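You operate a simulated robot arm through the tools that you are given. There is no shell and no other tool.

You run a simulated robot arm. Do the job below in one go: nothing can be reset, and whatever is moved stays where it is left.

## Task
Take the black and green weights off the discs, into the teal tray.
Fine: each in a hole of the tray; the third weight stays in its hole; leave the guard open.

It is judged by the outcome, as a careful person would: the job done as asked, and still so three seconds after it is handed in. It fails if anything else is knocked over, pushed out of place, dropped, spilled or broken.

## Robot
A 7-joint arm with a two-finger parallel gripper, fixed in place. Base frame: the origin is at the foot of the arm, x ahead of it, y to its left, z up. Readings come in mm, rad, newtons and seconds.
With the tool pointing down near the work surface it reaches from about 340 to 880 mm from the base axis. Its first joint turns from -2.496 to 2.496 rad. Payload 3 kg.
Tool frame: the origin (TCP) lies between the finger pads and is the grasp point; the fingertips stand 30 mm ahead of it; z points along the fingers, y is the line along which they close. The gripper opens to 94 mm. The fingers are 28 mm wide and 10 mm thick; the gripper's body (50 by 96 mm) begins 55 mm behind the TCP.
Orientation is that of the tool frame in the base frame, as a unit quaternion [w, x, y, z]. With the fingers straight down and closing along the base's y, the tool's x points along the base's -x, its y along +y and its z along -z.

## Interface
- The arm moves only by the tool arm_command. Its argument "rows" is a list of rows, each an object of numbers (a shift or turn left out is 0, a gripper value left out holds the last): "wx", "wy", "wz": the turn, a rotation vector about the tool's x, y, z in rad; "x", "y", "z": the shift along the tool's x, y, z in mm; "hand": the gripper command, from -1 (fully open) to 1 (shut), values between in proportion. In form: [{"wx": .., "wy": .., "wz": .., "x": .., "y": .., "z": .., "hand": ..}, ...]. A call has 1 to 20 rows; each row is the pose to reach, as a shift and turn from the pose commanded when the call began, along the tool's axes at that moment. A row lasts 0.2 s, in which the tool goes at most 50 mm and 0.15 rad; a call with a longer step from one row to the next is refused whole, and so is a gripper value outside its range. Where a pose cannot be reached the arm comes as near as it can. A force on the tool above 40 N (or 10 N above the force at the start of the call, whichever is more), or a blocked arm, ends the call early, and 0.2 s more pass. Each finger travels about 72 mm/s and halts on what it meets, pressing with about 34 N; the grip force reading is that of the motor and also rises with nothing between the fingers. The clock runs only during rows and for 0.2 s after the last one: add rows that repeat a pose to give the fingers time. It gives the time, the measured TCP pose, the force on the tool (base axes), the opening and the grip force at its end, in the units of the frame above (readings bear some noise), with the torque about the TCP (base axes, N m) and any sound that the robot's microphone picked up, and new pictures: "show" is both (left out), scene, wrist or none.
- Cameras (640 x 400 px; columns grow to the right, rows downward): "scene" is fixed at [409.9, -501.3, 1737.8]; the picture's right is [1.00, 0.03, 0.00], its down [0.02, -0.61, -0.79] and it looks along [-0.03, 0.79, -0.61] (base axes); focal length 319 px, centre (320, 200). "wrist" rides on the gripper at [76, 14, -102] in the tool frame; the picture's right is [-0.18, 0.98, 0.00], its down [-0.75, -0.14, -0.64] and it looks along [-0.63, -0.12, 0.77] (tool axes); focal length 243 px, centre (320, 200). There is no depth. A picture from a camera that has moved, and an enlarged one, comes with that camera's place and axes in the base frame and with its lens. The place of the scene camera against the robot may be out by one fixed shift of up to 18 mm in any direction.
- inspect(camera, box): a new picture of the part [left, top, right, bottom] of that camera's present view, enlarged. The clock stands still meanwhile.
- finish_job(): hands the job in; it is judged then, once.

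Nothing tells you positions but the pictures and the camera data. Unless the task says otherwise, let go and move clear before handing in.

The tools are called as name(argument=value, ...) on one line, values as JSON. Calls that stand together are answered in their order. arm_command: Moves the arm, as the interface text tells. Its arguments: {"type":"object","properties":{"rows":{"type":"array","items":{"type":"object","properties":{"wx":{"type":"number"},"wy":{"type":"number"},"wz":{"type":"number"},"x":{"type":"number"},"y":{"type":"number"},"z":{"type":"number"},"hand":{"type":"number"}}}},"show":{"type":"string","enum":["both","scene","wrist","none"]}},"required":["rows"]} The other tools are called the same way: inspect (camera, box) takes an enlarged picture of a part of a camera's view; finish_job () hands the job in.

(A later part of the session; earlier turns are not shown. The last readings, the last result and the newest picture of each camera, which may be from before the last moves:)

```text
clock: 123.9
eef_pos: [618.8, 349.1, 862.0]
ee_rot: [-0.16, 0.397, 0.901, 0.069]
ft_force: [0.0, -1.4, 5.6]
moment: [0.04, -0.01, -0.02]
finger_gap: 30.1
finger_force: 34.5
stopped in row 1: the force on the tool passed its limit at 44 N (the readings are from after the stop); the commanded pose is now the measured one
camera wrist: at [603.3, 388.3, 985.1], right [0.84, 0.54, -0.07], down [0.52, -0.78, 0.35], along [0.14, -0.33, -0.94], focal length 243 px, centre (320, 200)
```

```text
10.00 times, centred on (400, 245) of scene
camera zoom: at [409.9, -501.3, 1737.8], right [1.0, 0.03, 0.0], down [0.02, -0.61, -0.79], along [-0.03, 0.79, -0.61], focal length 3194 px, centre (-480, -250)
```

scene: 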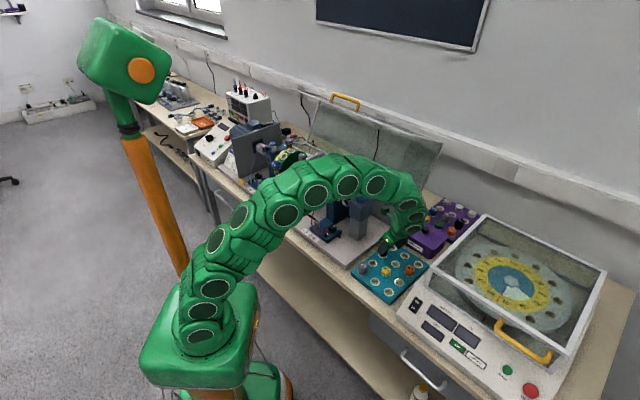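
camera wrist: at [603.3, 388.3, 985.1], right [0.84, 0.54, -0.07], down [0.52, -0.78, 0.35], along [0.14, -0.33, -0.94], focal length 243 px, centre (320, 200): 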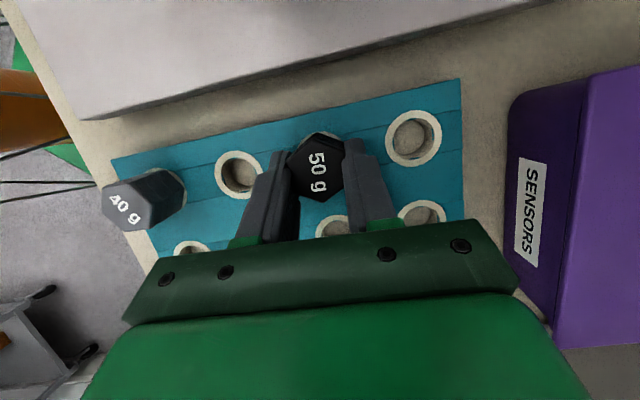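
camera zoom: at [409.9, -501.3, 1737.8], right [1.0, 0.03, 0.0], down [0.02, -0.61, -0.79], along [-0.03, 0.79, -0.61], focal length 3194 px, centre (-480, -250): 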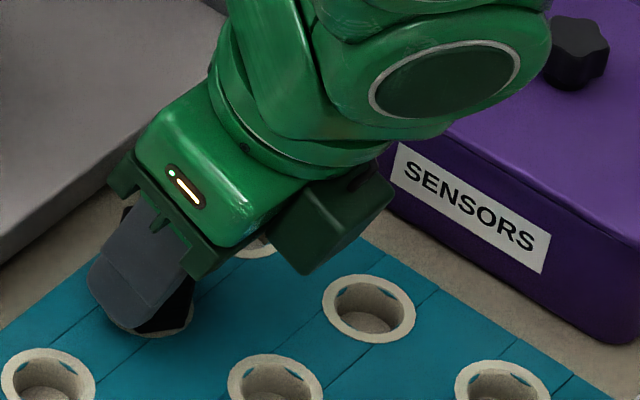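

Force rose at the expected height: black is seated. Releasing and backing away along the tool axis.

arm_command(rows=[{"hand": 0.3}, {"hand": 0.1}, {"hand": -0.05}, {"hand": -0.05}, {"z": -8, "hand": -0.05}, {"z": -20, "hand": -0.05}, {"z": -38, "hand": -0.05}, {"z": -60, "hand": -0.05}, {"z": -85, "hand": -0.05}, {"z": -110, "hand": -0.05}, {"z": -110, "hand": -0.05}], show="both")

inspect(camera="scene", box=[345, 225, 445, 300])

inspect(camera="wrist", box=[220, 60, 460, 210])

```text
clock: 126.3
eef_pos: [645.2, 324.4, 967.2]
ee_rot: [-0.16, 0.396, 0.902, 0.068]
ft_force: [0.1, -0.6, -0.3]
moment: [0.0, 0.01, -0.02]
finger_gap: 49.3
finger_force: 0.0
camera wrist: at [630.2, 362.0, 1090.1], right [0.84, 0.54, -0.07], down [0.52, -0.78, 0.35], along [0.13, -0.33, -0.94], focal length 243 px, centre (320, 200)
```

scene: 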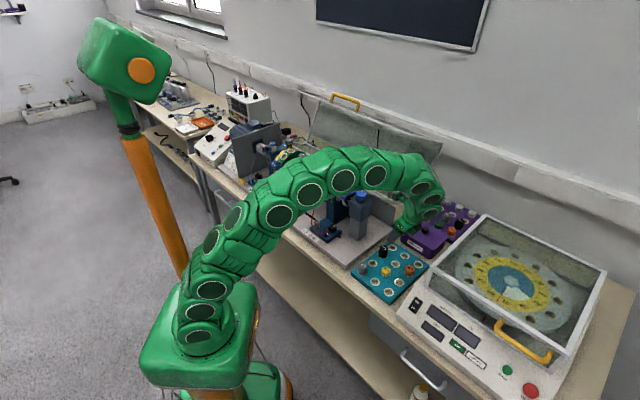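
wrist: 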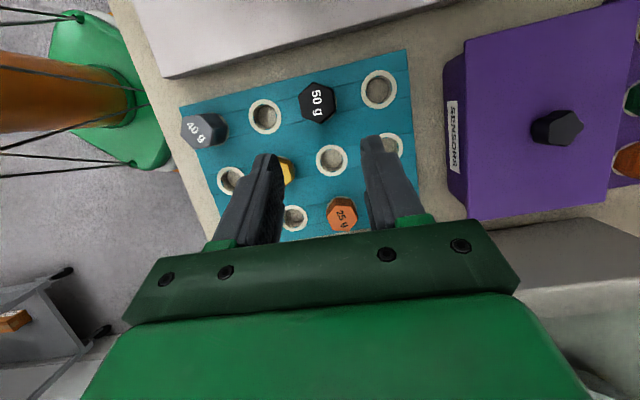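

```text
5.33 times, centred on (395, 262) of scene
camera zoom: at [409.9, -501.3, 1737.8], right [1.0, 0.03, 0.0], down [0.02, -0.61, -0.79], along [-0.03, 0.79, -0.61], focal length 1703 px, centre (-80, -133)
```

zoom: 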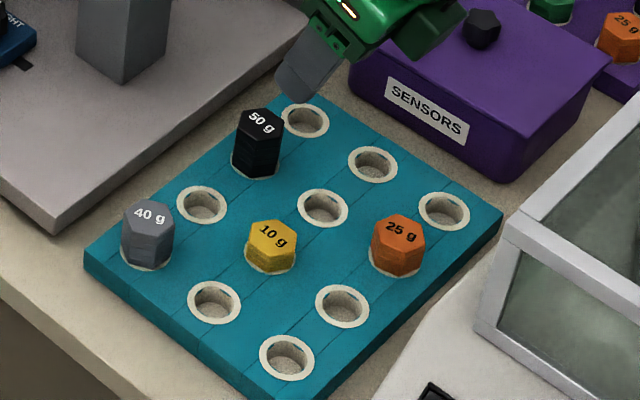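

```text
2.67 times, centred on (340, 135) of wrist
camera zoom: at [630.2, 362.0, 1090.1], right [0.84, 0.54, -0.07], down [0.52, -0.78, 0.35], along [0.13, -0.33, -0.94], focal length 647 px, centre (267, 373)
```

zoom: 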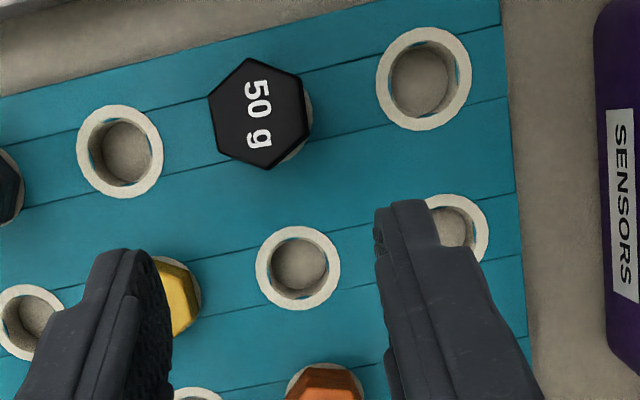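

Black is seated upright in the tray. Now back for green: I'll lift up, return over the machine, and look at the right disc.

arm_command(rows=[{"x": 13.3, "y": -0.2, "z": -36.5}, {"x": 26.5, "y": -0.5, "z": -72.9}, {"x": 39.8, "y": -0.7, "z": -109.4}, {"x": 53.1, "y": -0.9, "z": -145.8}, {"x": 66.3, "y": -1.2, "z": -182.3}, {"x": 79.6, "y": -1.4, "z": -218.7}, {"x": 114.7, "y": -4.9, "z": -205.9}, {"x": 149.7, "y": -8.5, "z": -193.1}, {"x": 184.8, "y": -12, "z": -180.3}, {"x": 219.9, "y": -15.5, "z": -167.6}, {"x": 255, "y": -19, "z": -154.8}, {"x": 290, "y": -22.6, "z": -142}, {"x": 325.1, "y": -26.1, "z": -129.2}, {"x": 353.3, "y": -30.3, "z": -116.3}, {"x": 381.5, "y": -34.4, "z": -103.3}, {"x": 409.7, "y": -38.6, "z": -90.4}, {"x": 437.9, "y": -42.7, "z": -77.4}, {"x": 437.9, "y": -42.7, "z": -77.4}], show="both")

inspect(camera="wrist", box=[220, 20, 460, 170])

inspect(camera="scene", box=[240, 130, 360, 205])

```text
clock: 130.1
eef_pos: [350.7, 578.6, 1190.3]
ee_rot: [-0.16, 0.396, 0.902, 0.068]
ft_force: [-0.5, -1.0, 0.1]
moment: [-0.02, 0.02, 0.0]
finger_gap: 49.5
finger_force: 0.1
camera wrist: at [335.3, 616.3, 1313.4], right [0.84, 0.54, -0.07], down [0.52, -0.78, 0.35], along [0.13, -0.33, -0.94], focal length 243 px, centre (320, 200)
```

scene: 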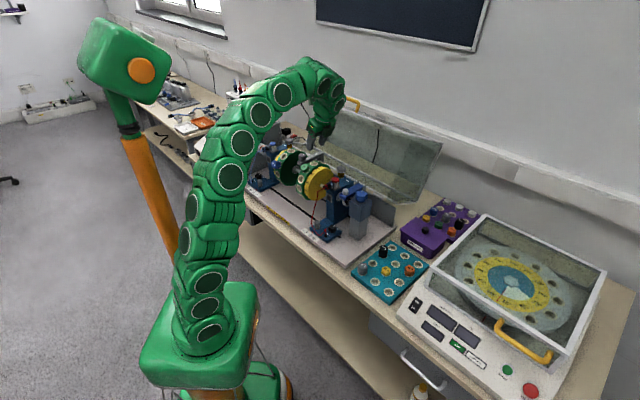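
wrist: 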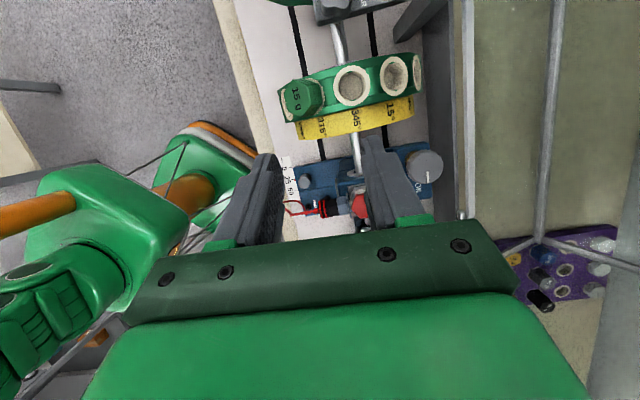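

```text
2.67 times, centred on (340, 95) of wrist
camera zoom: at [335.3, 616.3, 1313.4], right [0.84, 0.54, -0.07], down [0.52, -0.78, 0.35], along [0.13, -0.33, -0.94], focal length 647 px, centre (267, 480)
```

zoom: 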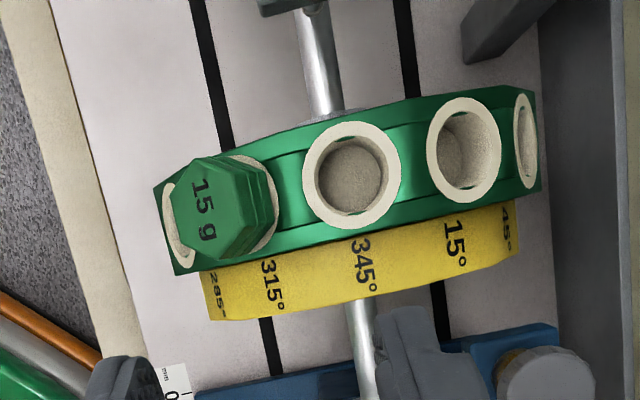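

```text
5.33 times, centred on (300, 168) of scene
camera zoom: at [409.9, -501.3, 1737.8], right [1.0, 0.03, 0.0], down [0.02, -0.61, -0.79], along [-0.03, 0.79, -0.61], focal length 1703 px, centre (427, 373)
```

zoom: 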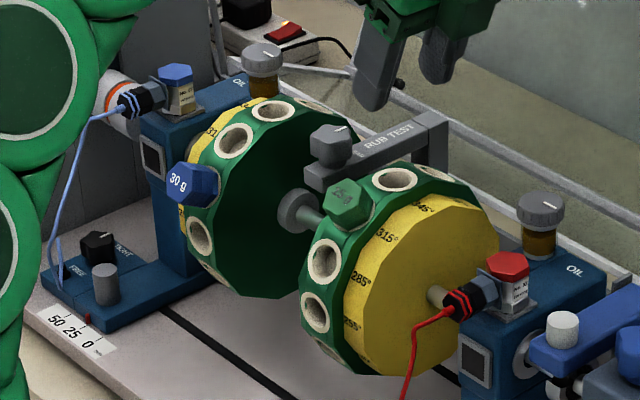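

Rotor unchanged: green at ~60°, blue still in place. I'll close the fingers and go to the robot side of green to nudge the rotor another 30°.

arm_command(rows=[{"x": 3.2, "y": -8.8, "z": 12.2, "hand": 0.5}, {"x": 6.4, "y": -17.7, "z": 24.3, "hand": 1.0}, {"x": 9.6, "y": -26.5, "z": 36.5, "hand": 1.0}, {"x": 12.7, "y": -35.3, "z": 48.6, "hand": 1.0}, {"x": 15.9, "y": -44.2, "z": 60.8, "hand": 1.0}, {"x": 19.1, "y": -53, "z": 72.9, "hand": 1.0}, {"x": 13.6, "y": -52.9, "z": 88, "hand": 1.0}, {"x": 8.2, "y": -52.8, "z": 103, "hand": 1.0}, {"x": 2.7, "y": -52.7, "z": 118, "hand": 1.0}, {"x": -2.8, "y": -52.6, "z": 133, "hand": 1.0}, {"x": -2.8, "y": -52.6, "z": 133, "hand": 1.0}], show="both")

inspect(camera="wrist", box=[220, 60, 460, 210])

inspect(camera="scene", box=[260, 130, 360, 192])

```text
clock: 132.5
eef_pos: [284.0, 573.5, 1063.5]
ee_rot: [-0.16, 0.396, 0.902, 0.067]
ft_force: [-0.4, 0.5, 0.3]
moment: [0.01, -0.01, 0.02]
finger_gap: 0.0
finger_force: 33.1
camera wrist: at [269.5, 612.7, 1186.6], right [0.84, 0.54, -0.07], down [0.52, -0.78, 0.35], along [0.13, -0.33, -0.94], focal length 243 px, centre (320, 200)
```

scene: 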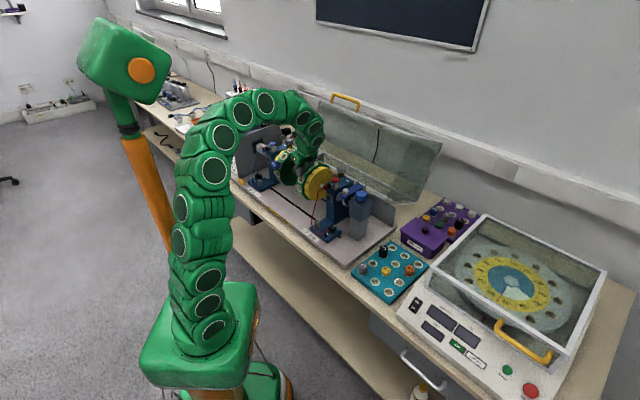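
wrist: 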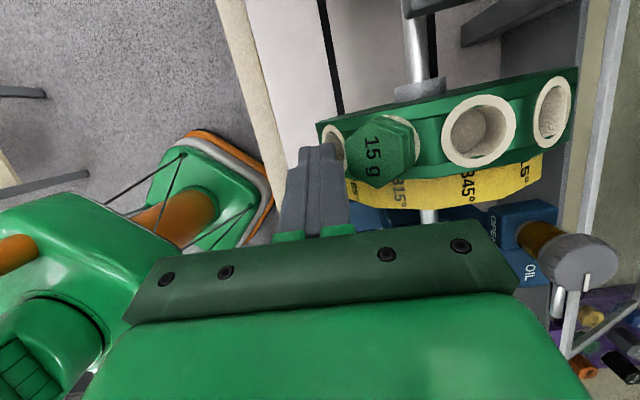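

```text
2.67 times, centred on (340, 135) of wrist
camera zoom: at [269.5, 612.7, 1186.6], right [0.84, 0.54, -0.07], down [0.52, -0.78, 0.35], along [0.13, -0.33, -0.94], focal length 647 px, centre (267, 373)
```

zoom: 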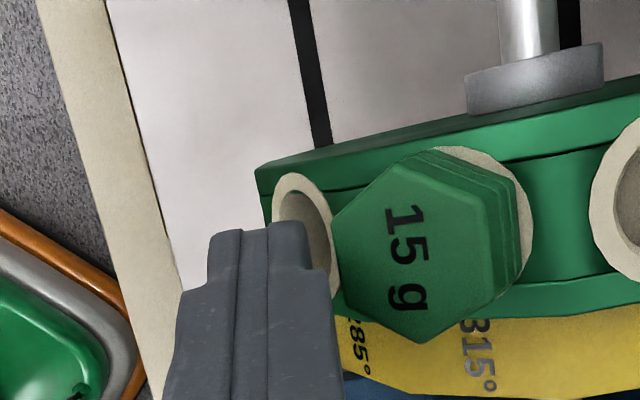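

```text
6.40 times, centred on (310, 161) of scene
camera zoom: at [409.9, -501.3, 1737.8], right [1.0, 0.03, 0.0], down [0.02, -0.61, -0.79], along [-0.03, 0.79, -0.61], focal length 2044 px, centre (384, 450)
```

zoom: 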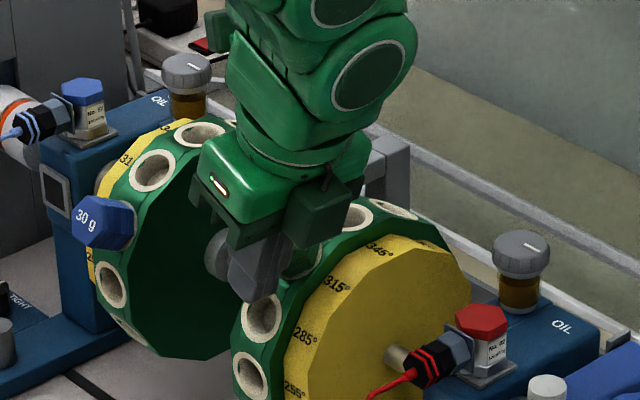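

The closed fingers are beside green. Pushing it gently along its arc toward the top.

arm_command(rows=[{"x": 0.4, "y": 6, "z": -0.3}, {"x": 0.8, "y": 12.2, "z": -0.6}, {"x": 2.7, "y": 19.4, "z": -5}, {"x": 4.7, "y": 26.5, "z": -9.4}, {"x": 6.4, "y": 34.2, "z": -13.1}, {"x": 7.75, "y": 42.2, "z": -15.9}, {"x": 9, "y": 50.5, "z": -18.1}, {"x": 9.8, "y": 59, "z": -19.5}, {"x": 9.8, "y": 59, "z": -19.5}], show="both")

inspect(camera="wrist", box=[220, 60, 460, 210])

inspect(camera="scene", box=[260, 130, 360, 192])

```text
clock: 133.4
eef_pos: [298.2, 588.8, 1069.8]
ee_rot: [-0.16, 0.396, 0.902, 0.068]
ft_force: [-2.3, -13.6, 13.0]
moment: [-0.27, -0.11, -0.06]
finger_gap: 0.0
finger_force: 33.5
stopped in row 4: the force on the tool passed its limit at 44 N (the readings are from after the stop); the commanded pose is now the measured one
camera wrist: at [283.1, 626.5, 1193.8], right [0.84, 0.54, -0.07], down [0.53, -0.78, 0.34], along [0.13, -0.32, -0.94], focal length 243 px, centre (320, 200)
```

scene: 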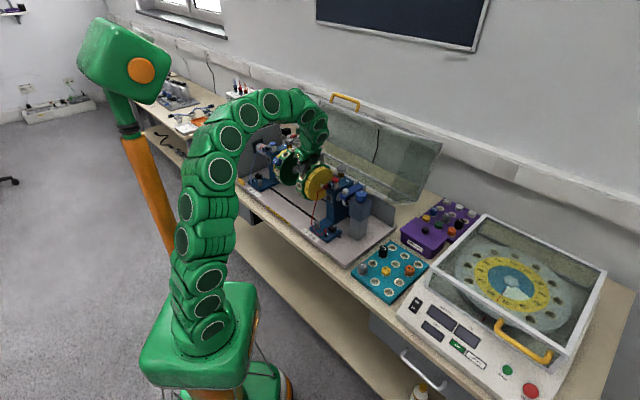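
wrist: 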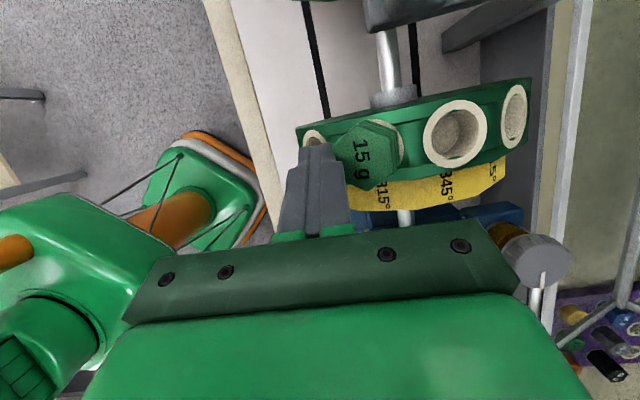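

```text
2.67 times, centred on (340, 135) of wrist
camera zoom: at [283.1, 626.5, 1193.8], right [0.84, 0.54, -0.07], down [0.53, -0.78, 0.34], along [0.13, -0.32, -0.94], focal length 647 px, centre (267, 373)
```

zoom: 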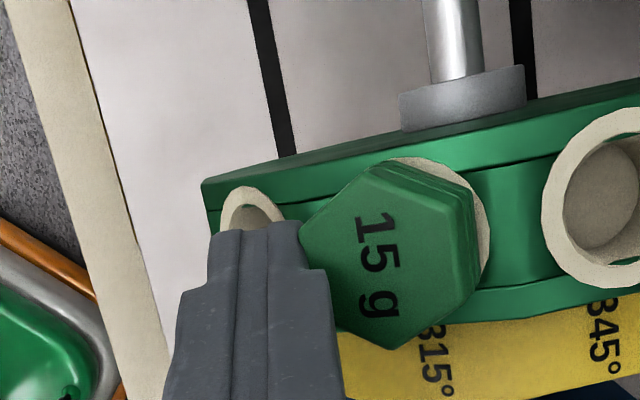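

```text
6.40 times, centred on (310, 161) of scene
camera zoom: at [409.9, -501.3, 1737.8], right [1.0, 0.03, 0.0], down [0.02, -0.61, -0.79], along [-0.03, 0.79, -0.61], focal length 2044 px, centre (384, 450)
```

zoom: 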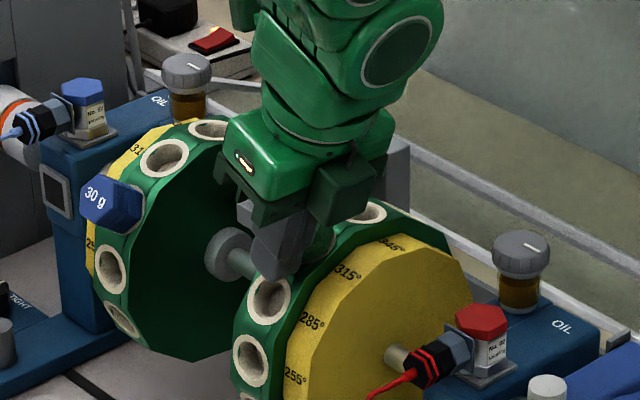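

The rotor moved ~7° but the fingertip was brushing the rim. I'll raise it a bit and continue more slowly.

arm_command(rows=[{"x": 2.7, "z": -7.5}, {"x": 3.2, "y": 2.5, "z": -8.5}, {"x": 3.6, "y": 4.9, "z": -9.3}, {"x": 4.0, "y": 7.4, "z": -10.3}, {"x": 4.5, "y": 9.9, "z": -11.2}, {"x": 4.9, "y": 12.9, "z": -11.9}, {"x": 5.3, "y": 15.9, "z": -12.5}, {"x": 5.7, "y": 18.9, "z": -13.2}, {"x": 6.1, "y": 21.9, "z": -13.9}], show="both")

inspect(camera="wrist", box=[220, 60, 460, 210])

```text
clock: 135.4
eef_pos: [314.1, 604.7, 1086.0]
ee_rot: [-0.16, 0.396, 0.902, 0.069]
ft_force: [0.2, -0.6, 0.3]
moment: [0.01, 0.01, -0.04]
finger_gap: 0.0
finger_force: 33.0
camera wrist: at [299.4, 642.0, 1209.1], right [0.84, 0.54, -0.07], down [0.53, -0.78, 0.34], along [0.13, -0.32, -0.94], focal length 243 px, centre (320, 200)
```

scene: 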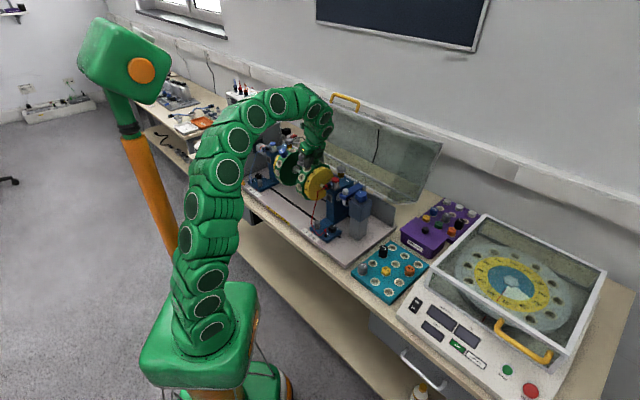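
wrist: 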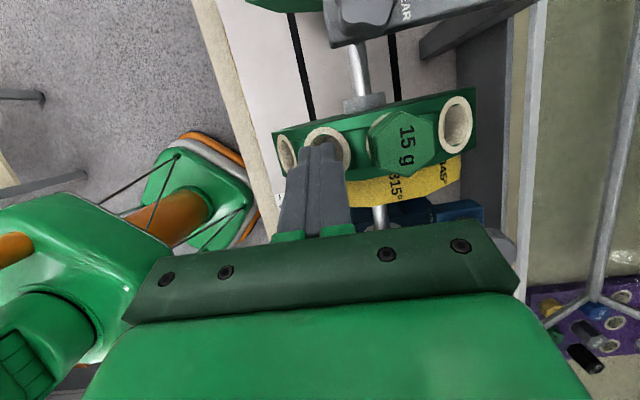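

```text
2.67 times, centred on (340, 135) of wrist
camera zoom: at [299.4, 642.0, 1209.1], right [0.84, 0.54, -0.07], down [0.53, -0.78, 0.34], along [0.13, -0.32, -0.94], focal length 647 px, centre (267, 373)
```

zoom: 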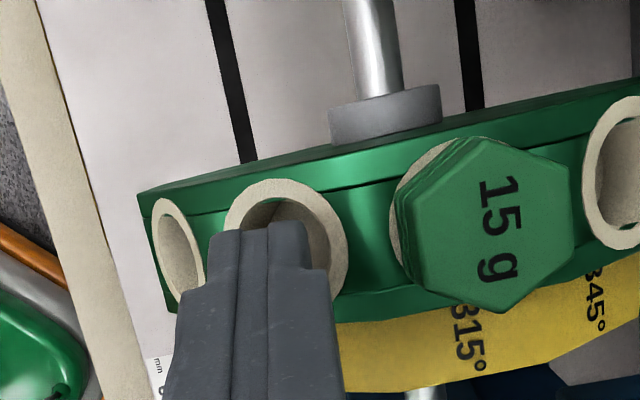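

Green has swung up to about the top, ahead of the finger. I'll check whether the rotor is at rest.

inspect(camera="scene", box=[240, 130, 360, 205])

arm_command(rows=[{"x": 6.8, "z": -18.8}, {"x": 13.6, "z": -37.5}, {"x": 20.5, "z": -56.3}, {"x": 20.5, "z": -56.3}], show="wrist")

inspect(camera="scene", box=[240, 130, 360, 205])

```text
5.33 times, centred on (300, 168) of scene
camera zoom: at [409.9, -501.3, 1737.8], right [1.0, 0.03, 0.0], down [0.02, -0.61, -0.79], along [-0.03, 0.79, -0.61], focal length 1703 px, centre (427, 373)
```

zoom: 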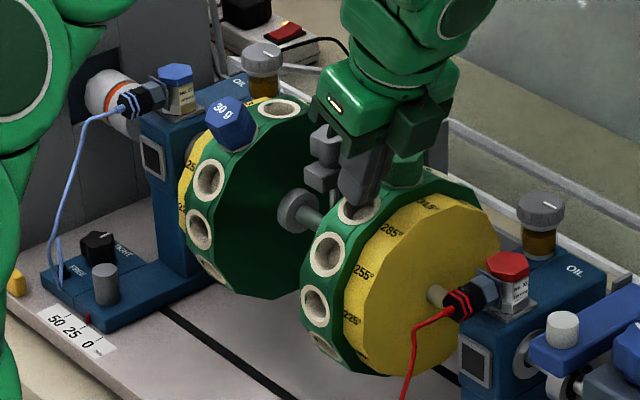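

```text
clock: 136.4
eef_pos: [314.4, 606.1, 1144.5]
ee_rot: [-0.161, 0.396, 0.902, 0.069]
ft_force: [-0.6, -0.1, 0.0]
moment: [0.01, 0.01, 0.0]
finger_gap: 0.0
finger_force: 32.9
camera wrist: at [299.4, 644.2, 1268.1], right [0.84, 0.54, -0.07], down [0.52, -0.78, 0.34], along [0.13, -0.32, -0.94], focal length 243 px, centre (320, 200)
```

wrist: 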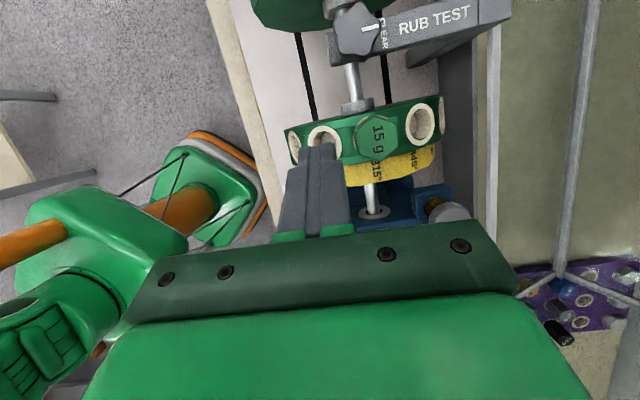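

```text
5.33 times, centred on (300, 168) of scene
camera zoom: at [409.9, -501.3, 1737.8], right [1.0, 0.03, 0.0], down [0.02, -0.61, -0.79], along [-0.03, 0.79, -0.61], focal length 1703 px, centre (427, 373)
```

zoom: 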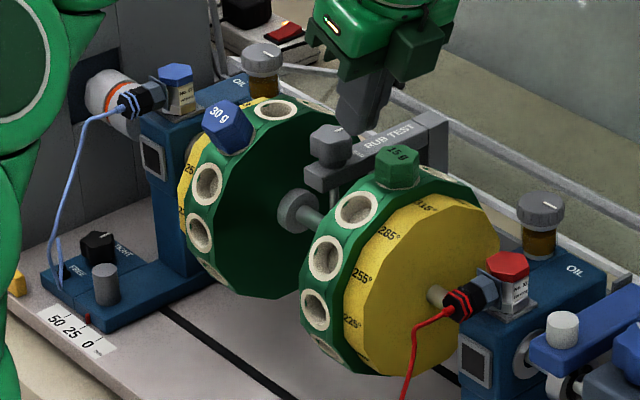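

The rotor may be drifting back slowly. I'll wait a moment and compare.

arm_command(rows=[{}, {}, {}, {}, {}], show="none")

inspect(camera="scene", box=[240, 130, 360, 205])

inspect(camera="wrist", box=[220, 60, 460, 210])

```text
clock: 137.6
eef_pos: [313.4, 605.7, 1145.5]
ee_rot: [-0.161, 0.396, 0.901, 0.069]
ft_force: [-0.1, -0.5, 0.9]
moment: [-0.01, -0.02, 0.0]
finger_gap: 0.1
finger_force: 32.6
```

```text
5.33 times, centred on (300, 168) of scene
camera zoom: at [409.9, -501.3, 1737.8], right [1.0, 0.03, 0.0], down [0.02, -0.61, -0.79], along [-0.03, 0.79, -0.61], focal length 1703 px, centre (427, 373)
```

zoom: 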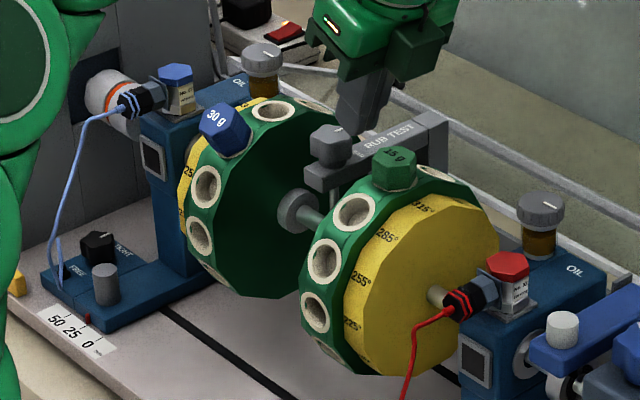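

```text
2.67 times, centred on (340, 135) of wrist
camera zoom: at [299.2, 644.2, 1268.1], right [0.84, 0.54, -0.07], down [0.53, -0.78, 0.34], along [0.13, -0.32, -0.94], focal length 647 px, centre (267, 373)
```

zoom: 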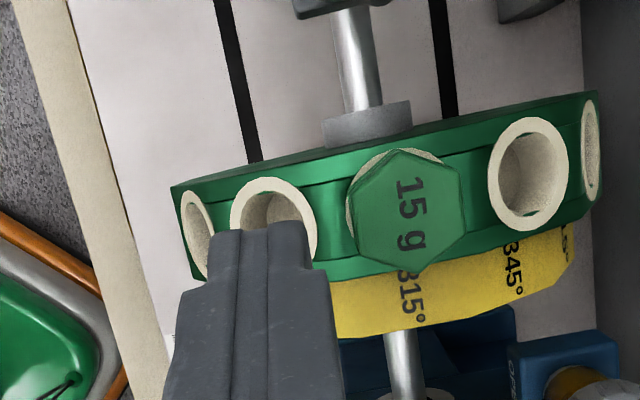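

It's creeping back slowly under its own imbalance. I'll back away a little and let it settle to rest.

arm_command(rows=[{"x": 5, "y": -5, "z": -14, "hand": 0.5}, {"x": 10, "y": -10, "z": -28, "hand": 0.0}, {"x": 10, "y": -10, "z": -28, "hand": -0.1}, {"x": 10, "y": -10, "z": -28}, {"x": 10, "y": -10, "z": -28}, {"x": 10, "y": -10, "z": -28}, {"x": 10, "y": -10, "z": -28}, {"x": 10, "y": -10, "z": -28}, {"x": 10, "y": -10, "z": -28}, {"x": 10, "y": -10, "z": -28}, {"x": 10, "y": -10, "z": -28}, {"x": 10, "y": -10, "z": -28}, {"x": 10, "y": -10, "z": -28}, {"x": 10, "y": -10, "z": -28}, {"x": 10, "y": -10, "z": -28}], show="wrist")

inspect(camera="scene", box=[240, 130, 360, 205])

arm_command(rows=[{}, {}, {}, {}, {}, {}, {}, {}, {}, {}], show="none")

inspect(camera="scene", box=[240, 130, 360, 205])

inspect(camera="wrist", box=[220, 40, 460, 190])

```text
clock: 140.8
eef_pos: [306.7, 598.6, 1173.8]
ee_rot: [-0.161, 0.396, 0.902, 0.068]
ft_force: [0.1, 0.5, 0.0]
moment: [-0.02, -0.01, 0.03]
finger_gap: 51.4
finger_force: 0.1
camera wrist: at [292.0, 636.7, 1297.8], right [0.84, 0.54, -0.07], down [0.53, -0.78, 0.34], along [0.13, -0.32, -0.94], focal length 243 px, centre (320, 200)
```

wrist: 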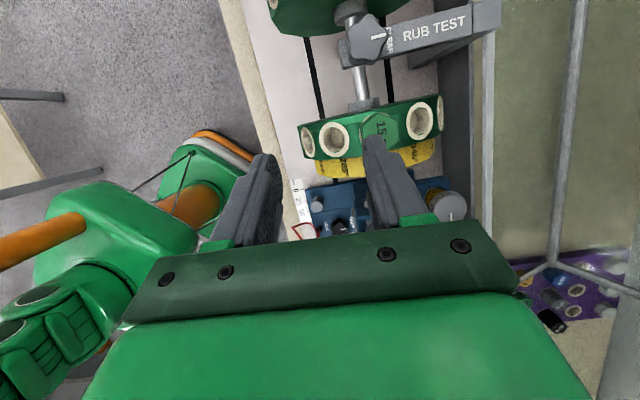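

```text
5.33 times, centred on (300, 168) of scene
camera zoom: at [409.9, -501.3, 1737.8], right [1.0, 0.03, 0.0], down [0.02, -0.61, -0.79], along [-0.03, 0.79, -0.61], focal length 1703 px, centre (427, 373)
```

zoom: 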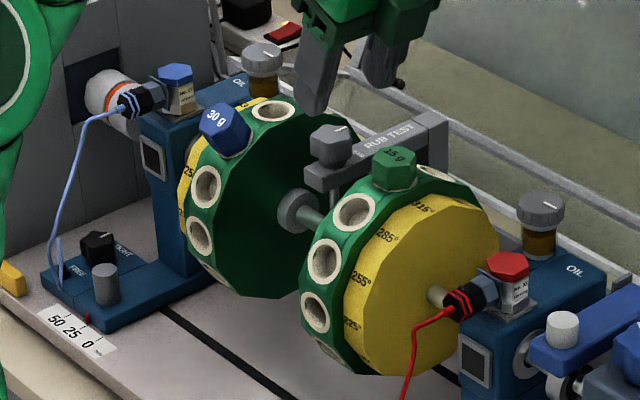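

```text
clock: 143.0
eef_pos: [306.1, 599.7, 1174.7]
ee_rot: [-0.161, 0.396, 0.901, 0.069]
ft_force: [-0.1, -0.1, 0.3]
moment: [-0.01, 0.0, 0.01]
finger_gap: 51.6
finger_force: 0.0
```

```text
5.33 times, centred on (300, 168) of scene
camera zoom: at [409.9, -501.3, 1737.8], right [1.0, 0.03, 0.0], down [0.02, -0.61, -0.79], along [-0.03, 0.79, -0.61], focal length 1703 px, centre (427, 373)
```

zoom: 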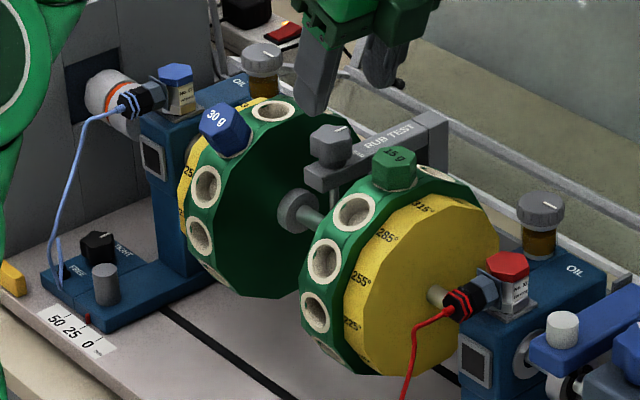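

```text
2.67 times, centred on (340, 115) of wrist
camera zoom: at [291.9, 636.7, 1297.7], right [0.84, 0.54, -0.07], down [0.53, -0.78, 0.34], along [0.13, -0.32, -0.94], focal length 647 px, centre (267, 427)
```

zoom: 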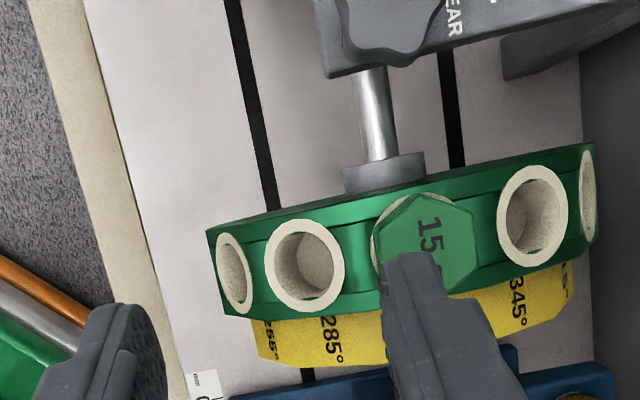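

The rotor has come to rest with green right at the top. Moving above it with the same finger alignment that worked for black.

arm_command(rows=[{"x": -6.8, "y": 12.9, "z": 2, "hand": -0.15}, {"x": -13.5, "y": 25.7, "z": 6}, {"x": -20.3, "y": 38.6, "z": 13}, {"x": -27, "y": 51.4, "z": 19}, {"x": -27, "y": 51.4, "z": 25.2}, {"x": -27, "y": 51.4, "z": 25.2}], show="wrist")

inspect(camera="wrist", box=[220, 50, 420, 175])

```text
clock: 144.4
eef_pos: [355.6, 620.5, 1142.5]
ee_rot: [-0.161, 0.396, 0.901, 0.068]
ft_force: [0.7, 0.0, 0.1]
moment: [0.03, -0.01, 0.01]
finger_gap: 54.0
finger_force: 0.1
camera wrist: at [341.3, 658.9, 1266.0], right [0.84, 0.54, -0.07], down [0.53, -0.78, 0.34], along [0.13, -0.32, -0.94], focal length 243 px, centre (320, 200)
```

wrist: 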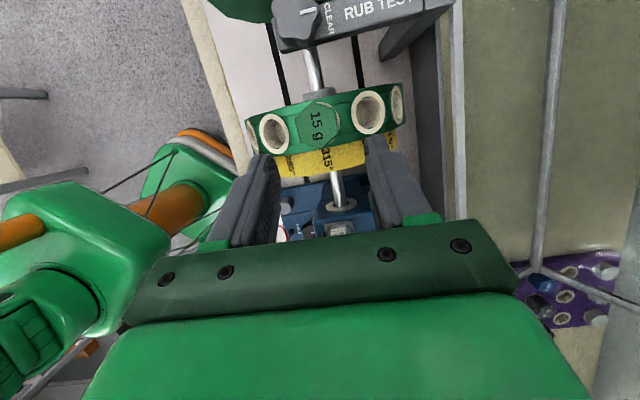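

```text
3.20 times, centred on (320, 112) of wrist
camera zoom: at [341.3, 658.9, 1266.0], right [0.84, 0.54, -0.07], down [0.53, -0.78, 0.34], along [0.13, -0.32, -0.94], focal length 776 px, centre (320, 480)
```

zoom: 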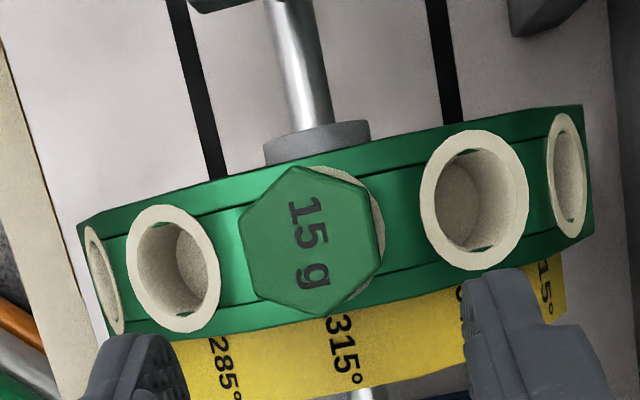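

arm_command(rows=[{"x": -0.2, "y": -0.4, "z": 12}, {"x": -0.4, "y": -0.8, "z": 24}, {"x": -0.6, "y": -1.2, "z": 36}, {"x": -0.7, "y": -1.6, "z": 46}, {"x": -0.7, "y": -1.6, "z": 54}, {"x": -0.7, "y": -1.6, "z": 59}, {"x": -0.7, "y": -1.6, "z": 59}], show="wrist")

inspect(camera="wrist", box=[220, 90, 420, 215])

inspect(camera="scene", box=[270, 125, 350, 175])

```text
clock: 146.0
eef_pos: [341.5, 632.7, 1086.8]
ee_rot: [-0.16, 0.397, 0.901, 0.069]
ft_force: [0.9, -0.2, 0.4]
moment: [-0.01, -0.01, -0.03]
finger_gap: 54.1
finger_force: 0.2
camera wrist: at [326.2, 671.2, 1210.7], right [0.84, 0.54, -0.07], down [0.53, -0.78, 0.34], along [0.13, -0.32, -0.94], focal length 243 px, centre (320, 200)
```

wrist: 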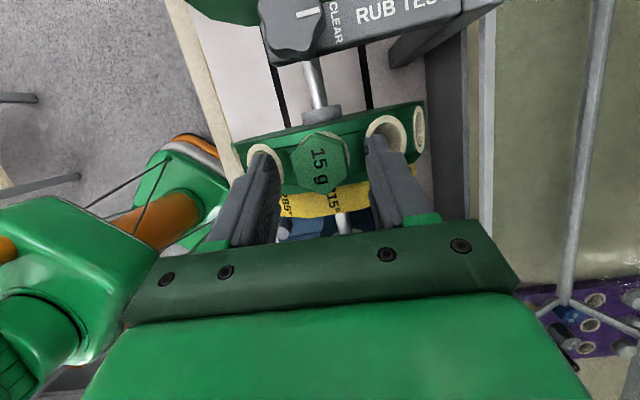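

```text
3.20 times, centred on (320, 152) of wrist
camera zoom: at [326.2, 671.2, 1210.7], right [0.84, 0.54, -0.07], down [0.53, -0.78, 0.34], along [0.13, -0.32, -0.94], focal length 776 px, centre (320, 352)
```

zoom: 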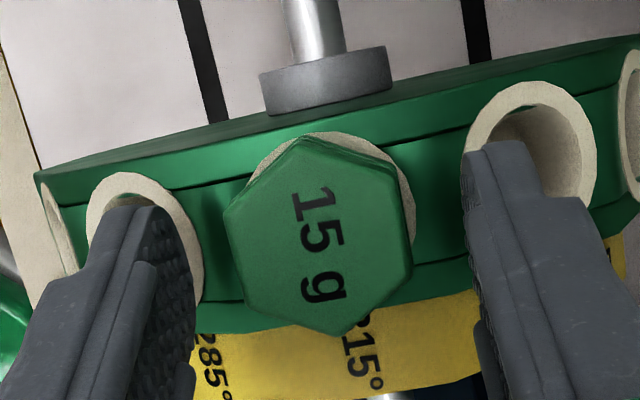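

```text
8.00 times, centred on (310, 150) of scene
camera zoom: at [409.9, -501.3, 1737.8], right [1.0, 0.03, 0.0], down [0.02, -0.61, -0.79], along [-0.03, 0.79, -0.61], focal length 2555 px, centre (400, 600)
```

zoom: 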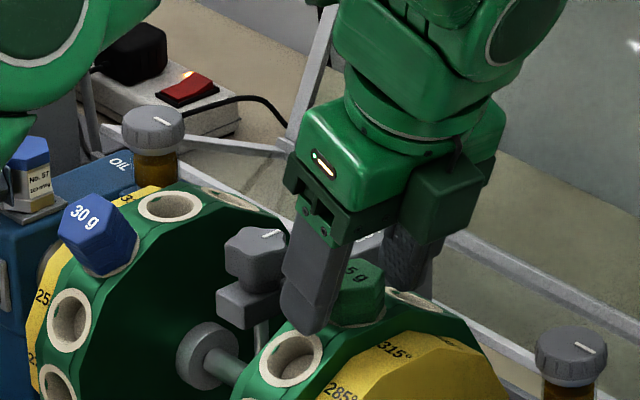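

Green is centred between the fingers. Lowering 2 mm more, closing, and lifting straight up a little.

arm_command(rows=[{"x": -0.7, "z": 1.9, "hand": -0.1}, {"x": -0.7, "z": 1.9, "hand": 0.1}, {"x": -0.7, "z": 1.9, "hand": 0.3}, {"x": -0.7, "z": 1.9, "hand": 0.5}, {"x": -0.7, "z": 1.9, "hand": 1.0}, {"x": -0.7, "z": 1.9, "hand": 1.0}], show="none")

arm_command(rows=[{"x": 0.34, "z": -0.94, "hand": 1.0}, {"x": 0.68, "z": -1.88, "hand": 1.0}], show="none")

arm_command(rows=[{"x": 0.68, "z": -1.88, "hand": 1.0}, {"x": 1.37, "z": -3.76, "hand": 1.0}], show="wrist")

inspect(camera="scene", box=[270, 125, 350, 175])

```text
clock: 147.2
eef_pos: [343.2, 632.9, 1088.8]
ee_rot: [-0.16, 0.396, 0.902, 0.072]
ft_force: [-1.0, -4.5, 14.1]
moment: [-0.36, 0.18, 0.09]
finger_gap: 29.4
finger_force: 34.2
stopped in row 5: the force on the tool passed its limit at 44 N (the readings are from after the stop); the commanded pose is now the measured one
```

```text
clock: 147.8
eef_pos: [341.8, 633.5, 1087.9]
ee_rot: [-0.16, 0.396, 0.901, 0.071]
ft_force: [0.8, -0.2, 0.1]
moment: [-0.01, -0.04, 0.02]
finger_gap: 29.3
finger_force: 34.3
```

```text
clock: 148.4
eef_pos: [342.5, 632.6, 1093.5]
ee_rot: [-0.16, 0.396, 0.901, 0.07]
ft_force: [-0.3, 0.2, -0.3]
moment: [-0.02, 0.0, -0.02]
finger_gap: 29.2
finger_force: 34.0
camera wrist: at [327.1, 670.9, 1215.9], right [0.84, 0.54, -0.06], down [0.52, -0.78, 0.34], along [0.13, -0.32, -0.94], focal length 243 px, centre (320, 200)
```

wrist: 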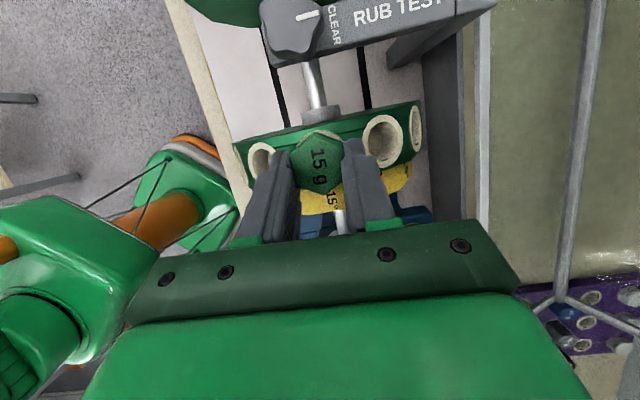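

```text
8.00 times, centred on (310, 150) of scene
camera zoom: at [409.9, -501.3, 1737.8], right [1.0, 0.03, 0.0], down [0.02, -0.61, -0.79], along [-0.03, 0.79, -0.61], focal length 2555 px, centre (400, 600)
```

zoom: 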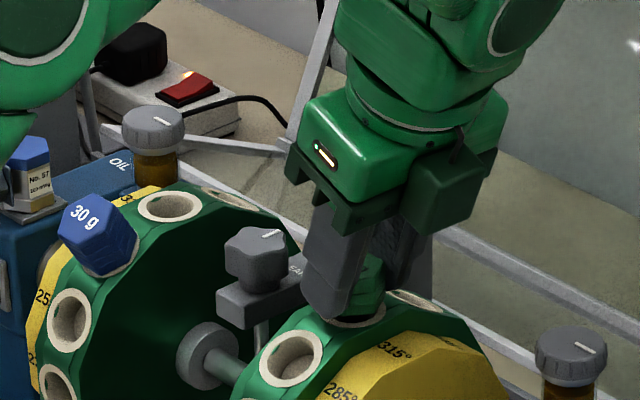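

Green is rising freely, with no load. Continuing the straight lift until clear.

arm_command(rows=[{"x": 1.4, "z": -3.8, "hand": 1.0}, {"x": 2.7, "z": -7.5, "hand": 1.0}, {"x": 4.8, "z": -13.1, "hand": 1.0}, {"x": 7.5, "z": -20.7, "hand": 1.0}, {"x": 10.9, "z": -30, "hand": 1.0}, {"x": 15, "z": -41.3, "hand": 1.0}, {"x": 20.5, "z": -56.3, "hand": 1.0}, {"x": 20.5, "z": -56.3, "hand": 1.0}], show="both")

inspect(camera="scene", box=[270, 105, 370, 168])

inspect(camera="wrist", box=[260, 110, 380, 185])

```text
clock: 150.2
eef_pos: [342.3, 631.6, 1151.9]
ee_rot: [-0.161, 0.395, 0.902, 0.069]
ft_force: [-0.3, -0.2, -0.4]
moment: [0.0, -0.01, -0.01]
finger_gap: 29.2
finger_force: 33.8
camera wrist: at [326.8, 670.1, 1276.2], right [0.84, 0.54, -0.06], down [0.52, -0.78, 0.34], along [0.13, -0.32, -0.94], focal length 243 px, centre (320, 200)
```

scene: 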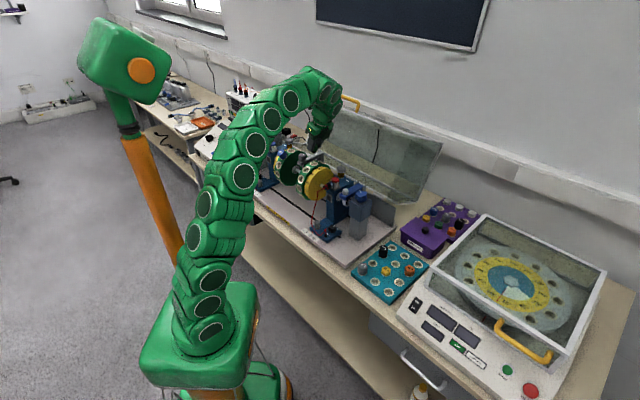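
wrist: 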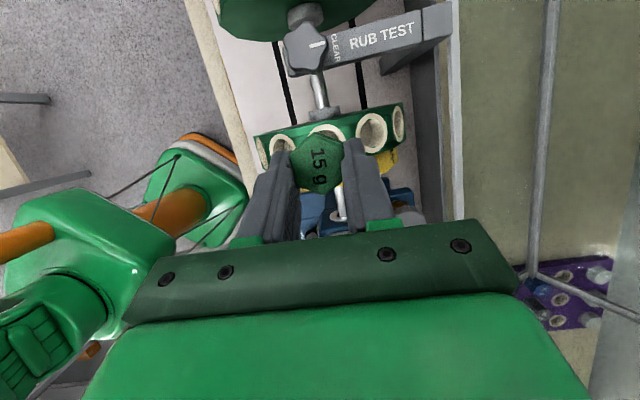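

```text
6.35 times, centred on (320, 136) of scene
camera zoom: at [409.9, -501.3, 1737.8], right [1.0, 0.03, 0.0], down [0.02, -0.61, -0.79], along [-0.03, 0.79, -0.61], focal length 2028 px, centre (320, 603)
```

zoom: 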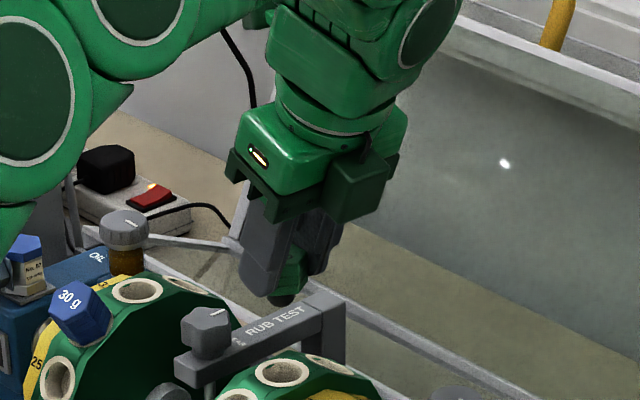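

```text
5.33 times, centred on (320, 148) of wrist
camera zoom: at [326.8, 670.1, 1276.2], right [0.84, 0.54, -0.06], down [0.52, -0.78, 0.34], along [0.13, -0.32, -0.94], focal length 1294 px, centre (320, 480)
```

zoom: 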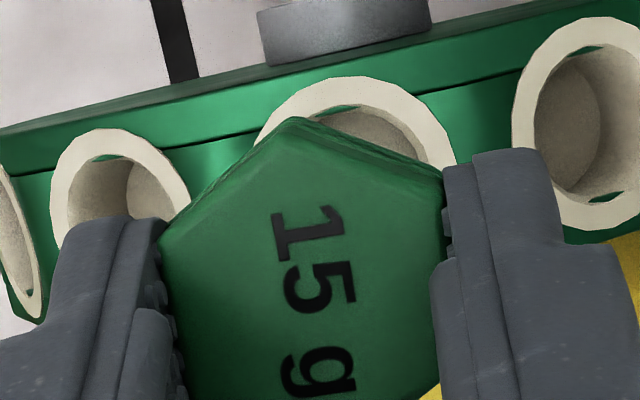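

Green is out and held upright; blue is still in its hole. Carrying green high over to the tray.

arm_command(rows=[{"x": 8.5, "y": -0.2, "z": -23.5, "hand": 1.0}, {"x": 17.1, "y": -0.3, "z": -46.9, "hand": 1.0}, {"x": -9.8, "y": -1.9, "z": -56.7, "hand": 1.0}, {"x": -36.8, "y": -3.4, "z": -66.5, "hand": 1.0}, {"x": -63.7, "y": -5, "z": -76.3, "hand": 1.0}, {"x": -90.6, "y": -6.6, "z": -86, "hand": 1.0}, {"x": -117.6, "y": -8.1, "z": -95.8, "hand": 1.0}, {"x": -144.5, "y": -9.7, "z": -105.6, "hand": 1.0}, {"x": -171, "y": -7.2, "z": -115.3, "hand": 1.0}, {"x": -197.5, "y": -4.7, "z": -124.9, "hand": 1.0}, {"x": -223.9, "y": -2.2, "z": -134.6, "hand": 1.0}, {"x": -250.4, "y": 0.3, "z": -144.2, "hand": 1.0}, {"x": -276.9, "y": 2.8, "z": -153.9, "hand": 1.0}, {"x": -303.4, "y": 5.2, "z": -163.5, "hand": 1.0}, {"x": -329.9, "y": 7.7, "z": -173.2, "hand": 1.0}, {"x": -356.3, "y": 10.2, "z": -182.8, "hand": 1.0}, {"x": -382.8, "y": 12.7, "z": -192.5, "hand": 1.0}, {"x": -409.3, "y": 15.2, "z": -202.1, "hand": 1.0}, {"x": -409.3, "y": 15.2, "z": -202.1, "hand": 1.0}], show="both")

```text
clock: 154.2
eef_pos: [660.8, 307.8, 1197.7]
ee_rot: [-0.16, 0.396, 0.901, 0.071]
ft_force: [-0.3, 0.9, 0.4]
moment: [-0.01, 0.01, 0.04]
finger_gap: 29.1
finger_force: 34.1
camera wrist: at [645.4, 345.4, 1321.9], right [0.84, 0.54, -0.06], down [0.52, -0.78, 0.34], along [0.14, -0.32, -0.94], focal length 243 px, centre (320, 200)
```

scene: 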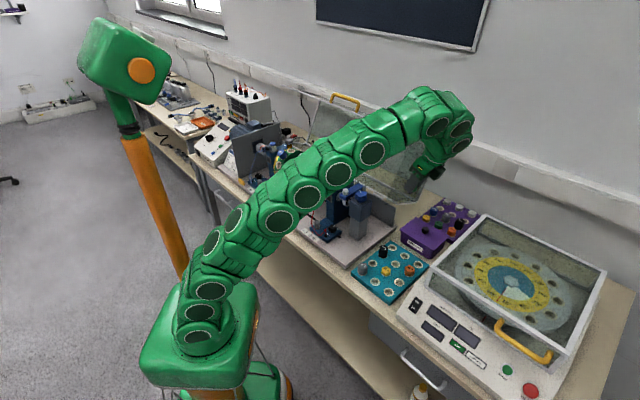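
wrist: 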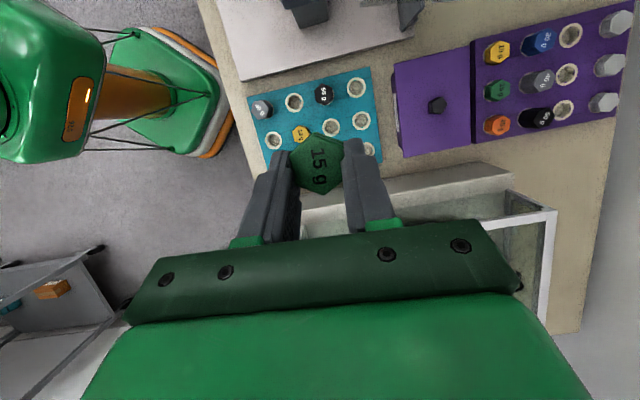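

Above the tray. Descending over the chosen hole (diagonal neighbour of black, between the 10 g and the free hole).

arm_command(rows=[{"x": -8.3, "y": 0.2, "z": 23, "hand": 1.0}, {"x": -16.7, "y": 0.4, "z": 46.1, "hand": 1.0}, {"x": -25, "y": 0.5, "z": 69.2, "hand": 1.0}, {"x": -33.3, "y": 0.7, "z": 92.2, "hand": 1.0}, {"x": -41.7, "y": 0.9, "z": 115.3, "hand": 1.0}, {"x": -50, "y": 1.1, "z": 138.3, "hand": 1.0}, {"x": -58.4, "y": 1.3, "z": 161.4, "hand": 1.0}, {"x": -66.7, "y": 1.5, "z": 184.4, "hand": 1.0}, {"x": -75, "y": 1.6, "z": 207.5, "hand": 1.0}, {"x": -83.4, "y": 1.8, "z": 230.5, "hand": 1.0}, {"x": -91.7, "y": 2, "z": 253.6, "hand": 1.0}, {"x": -91.7, "y": 2, "z": 253.6, "hand": 1.0}], show="both")

inspect(camera="wrist", box=[220, 60, 460, 210])

inspect(camera="scene", box=[360, 220, 440, 270])

```text
clock: 156.8
eef_pos: [662.5, 309.8, 931.6]
ee_rot: [-0.16, 0.396, 0.901, 0.07]
ft_force: [0.8, 0.0, 0.2]
moment: [0.03, -0.01, 0.01]
finger_gap: 29.1
finger_force: 33.5
camera wrist: at [646.6, 348.0, 1054.4], right [0.84, 0.54, -0.06], down [0.52, -0.78, 0.34], along [0.13, -0.32, -0.94], focal length 243 px, centre (320, 200)
```

scene: 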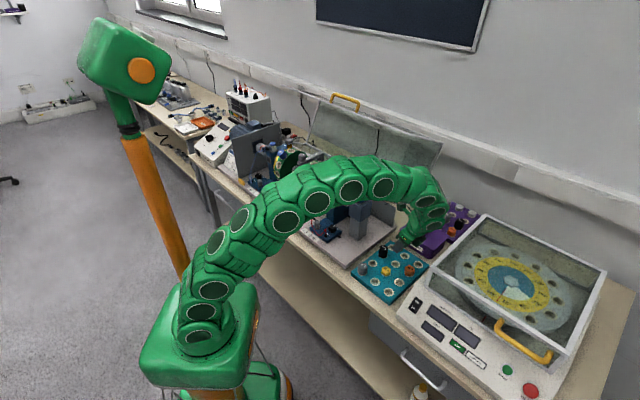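
wrist: 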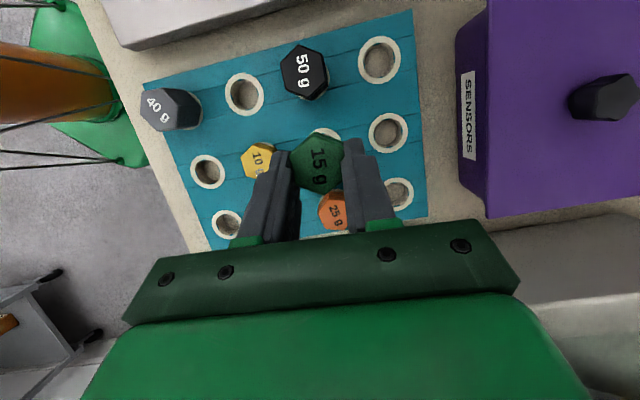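

```text
2.67 times, centred on (340, 135) of wrist
camera zoom: at [646.6, 348.0, 1054.4], right [0.84, 0.54, -0.06], down [0.52, -0.78, 0.34], along [0.13, -0.32, -0.94], focal length 647 px, centre (267, 373)
```

zoom: 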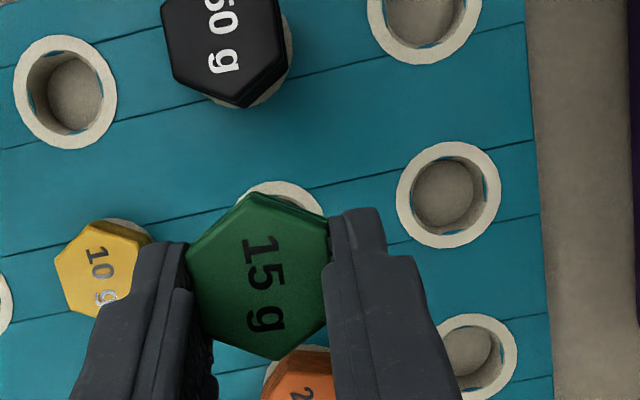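

```text
8.00 times, centred on (400, 245) of scene
camera zoom: at [409.9, -501.3, 1737.8], right [1.0, 0.03, 0.0], down [0.02, -0.61, -0.79], along [-0.03, 0.79, -0.61], focal length 2555 px, centre (-320, -160)
```

zoom: 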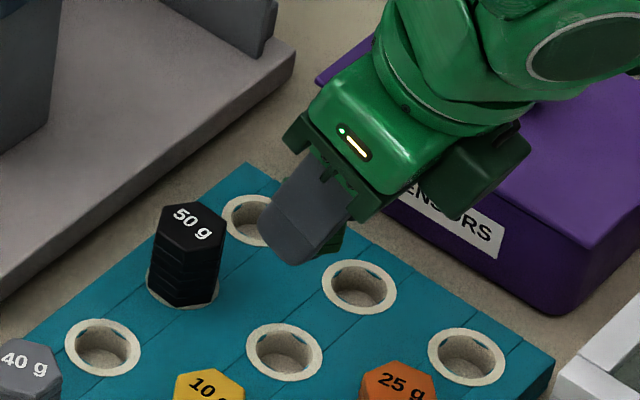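

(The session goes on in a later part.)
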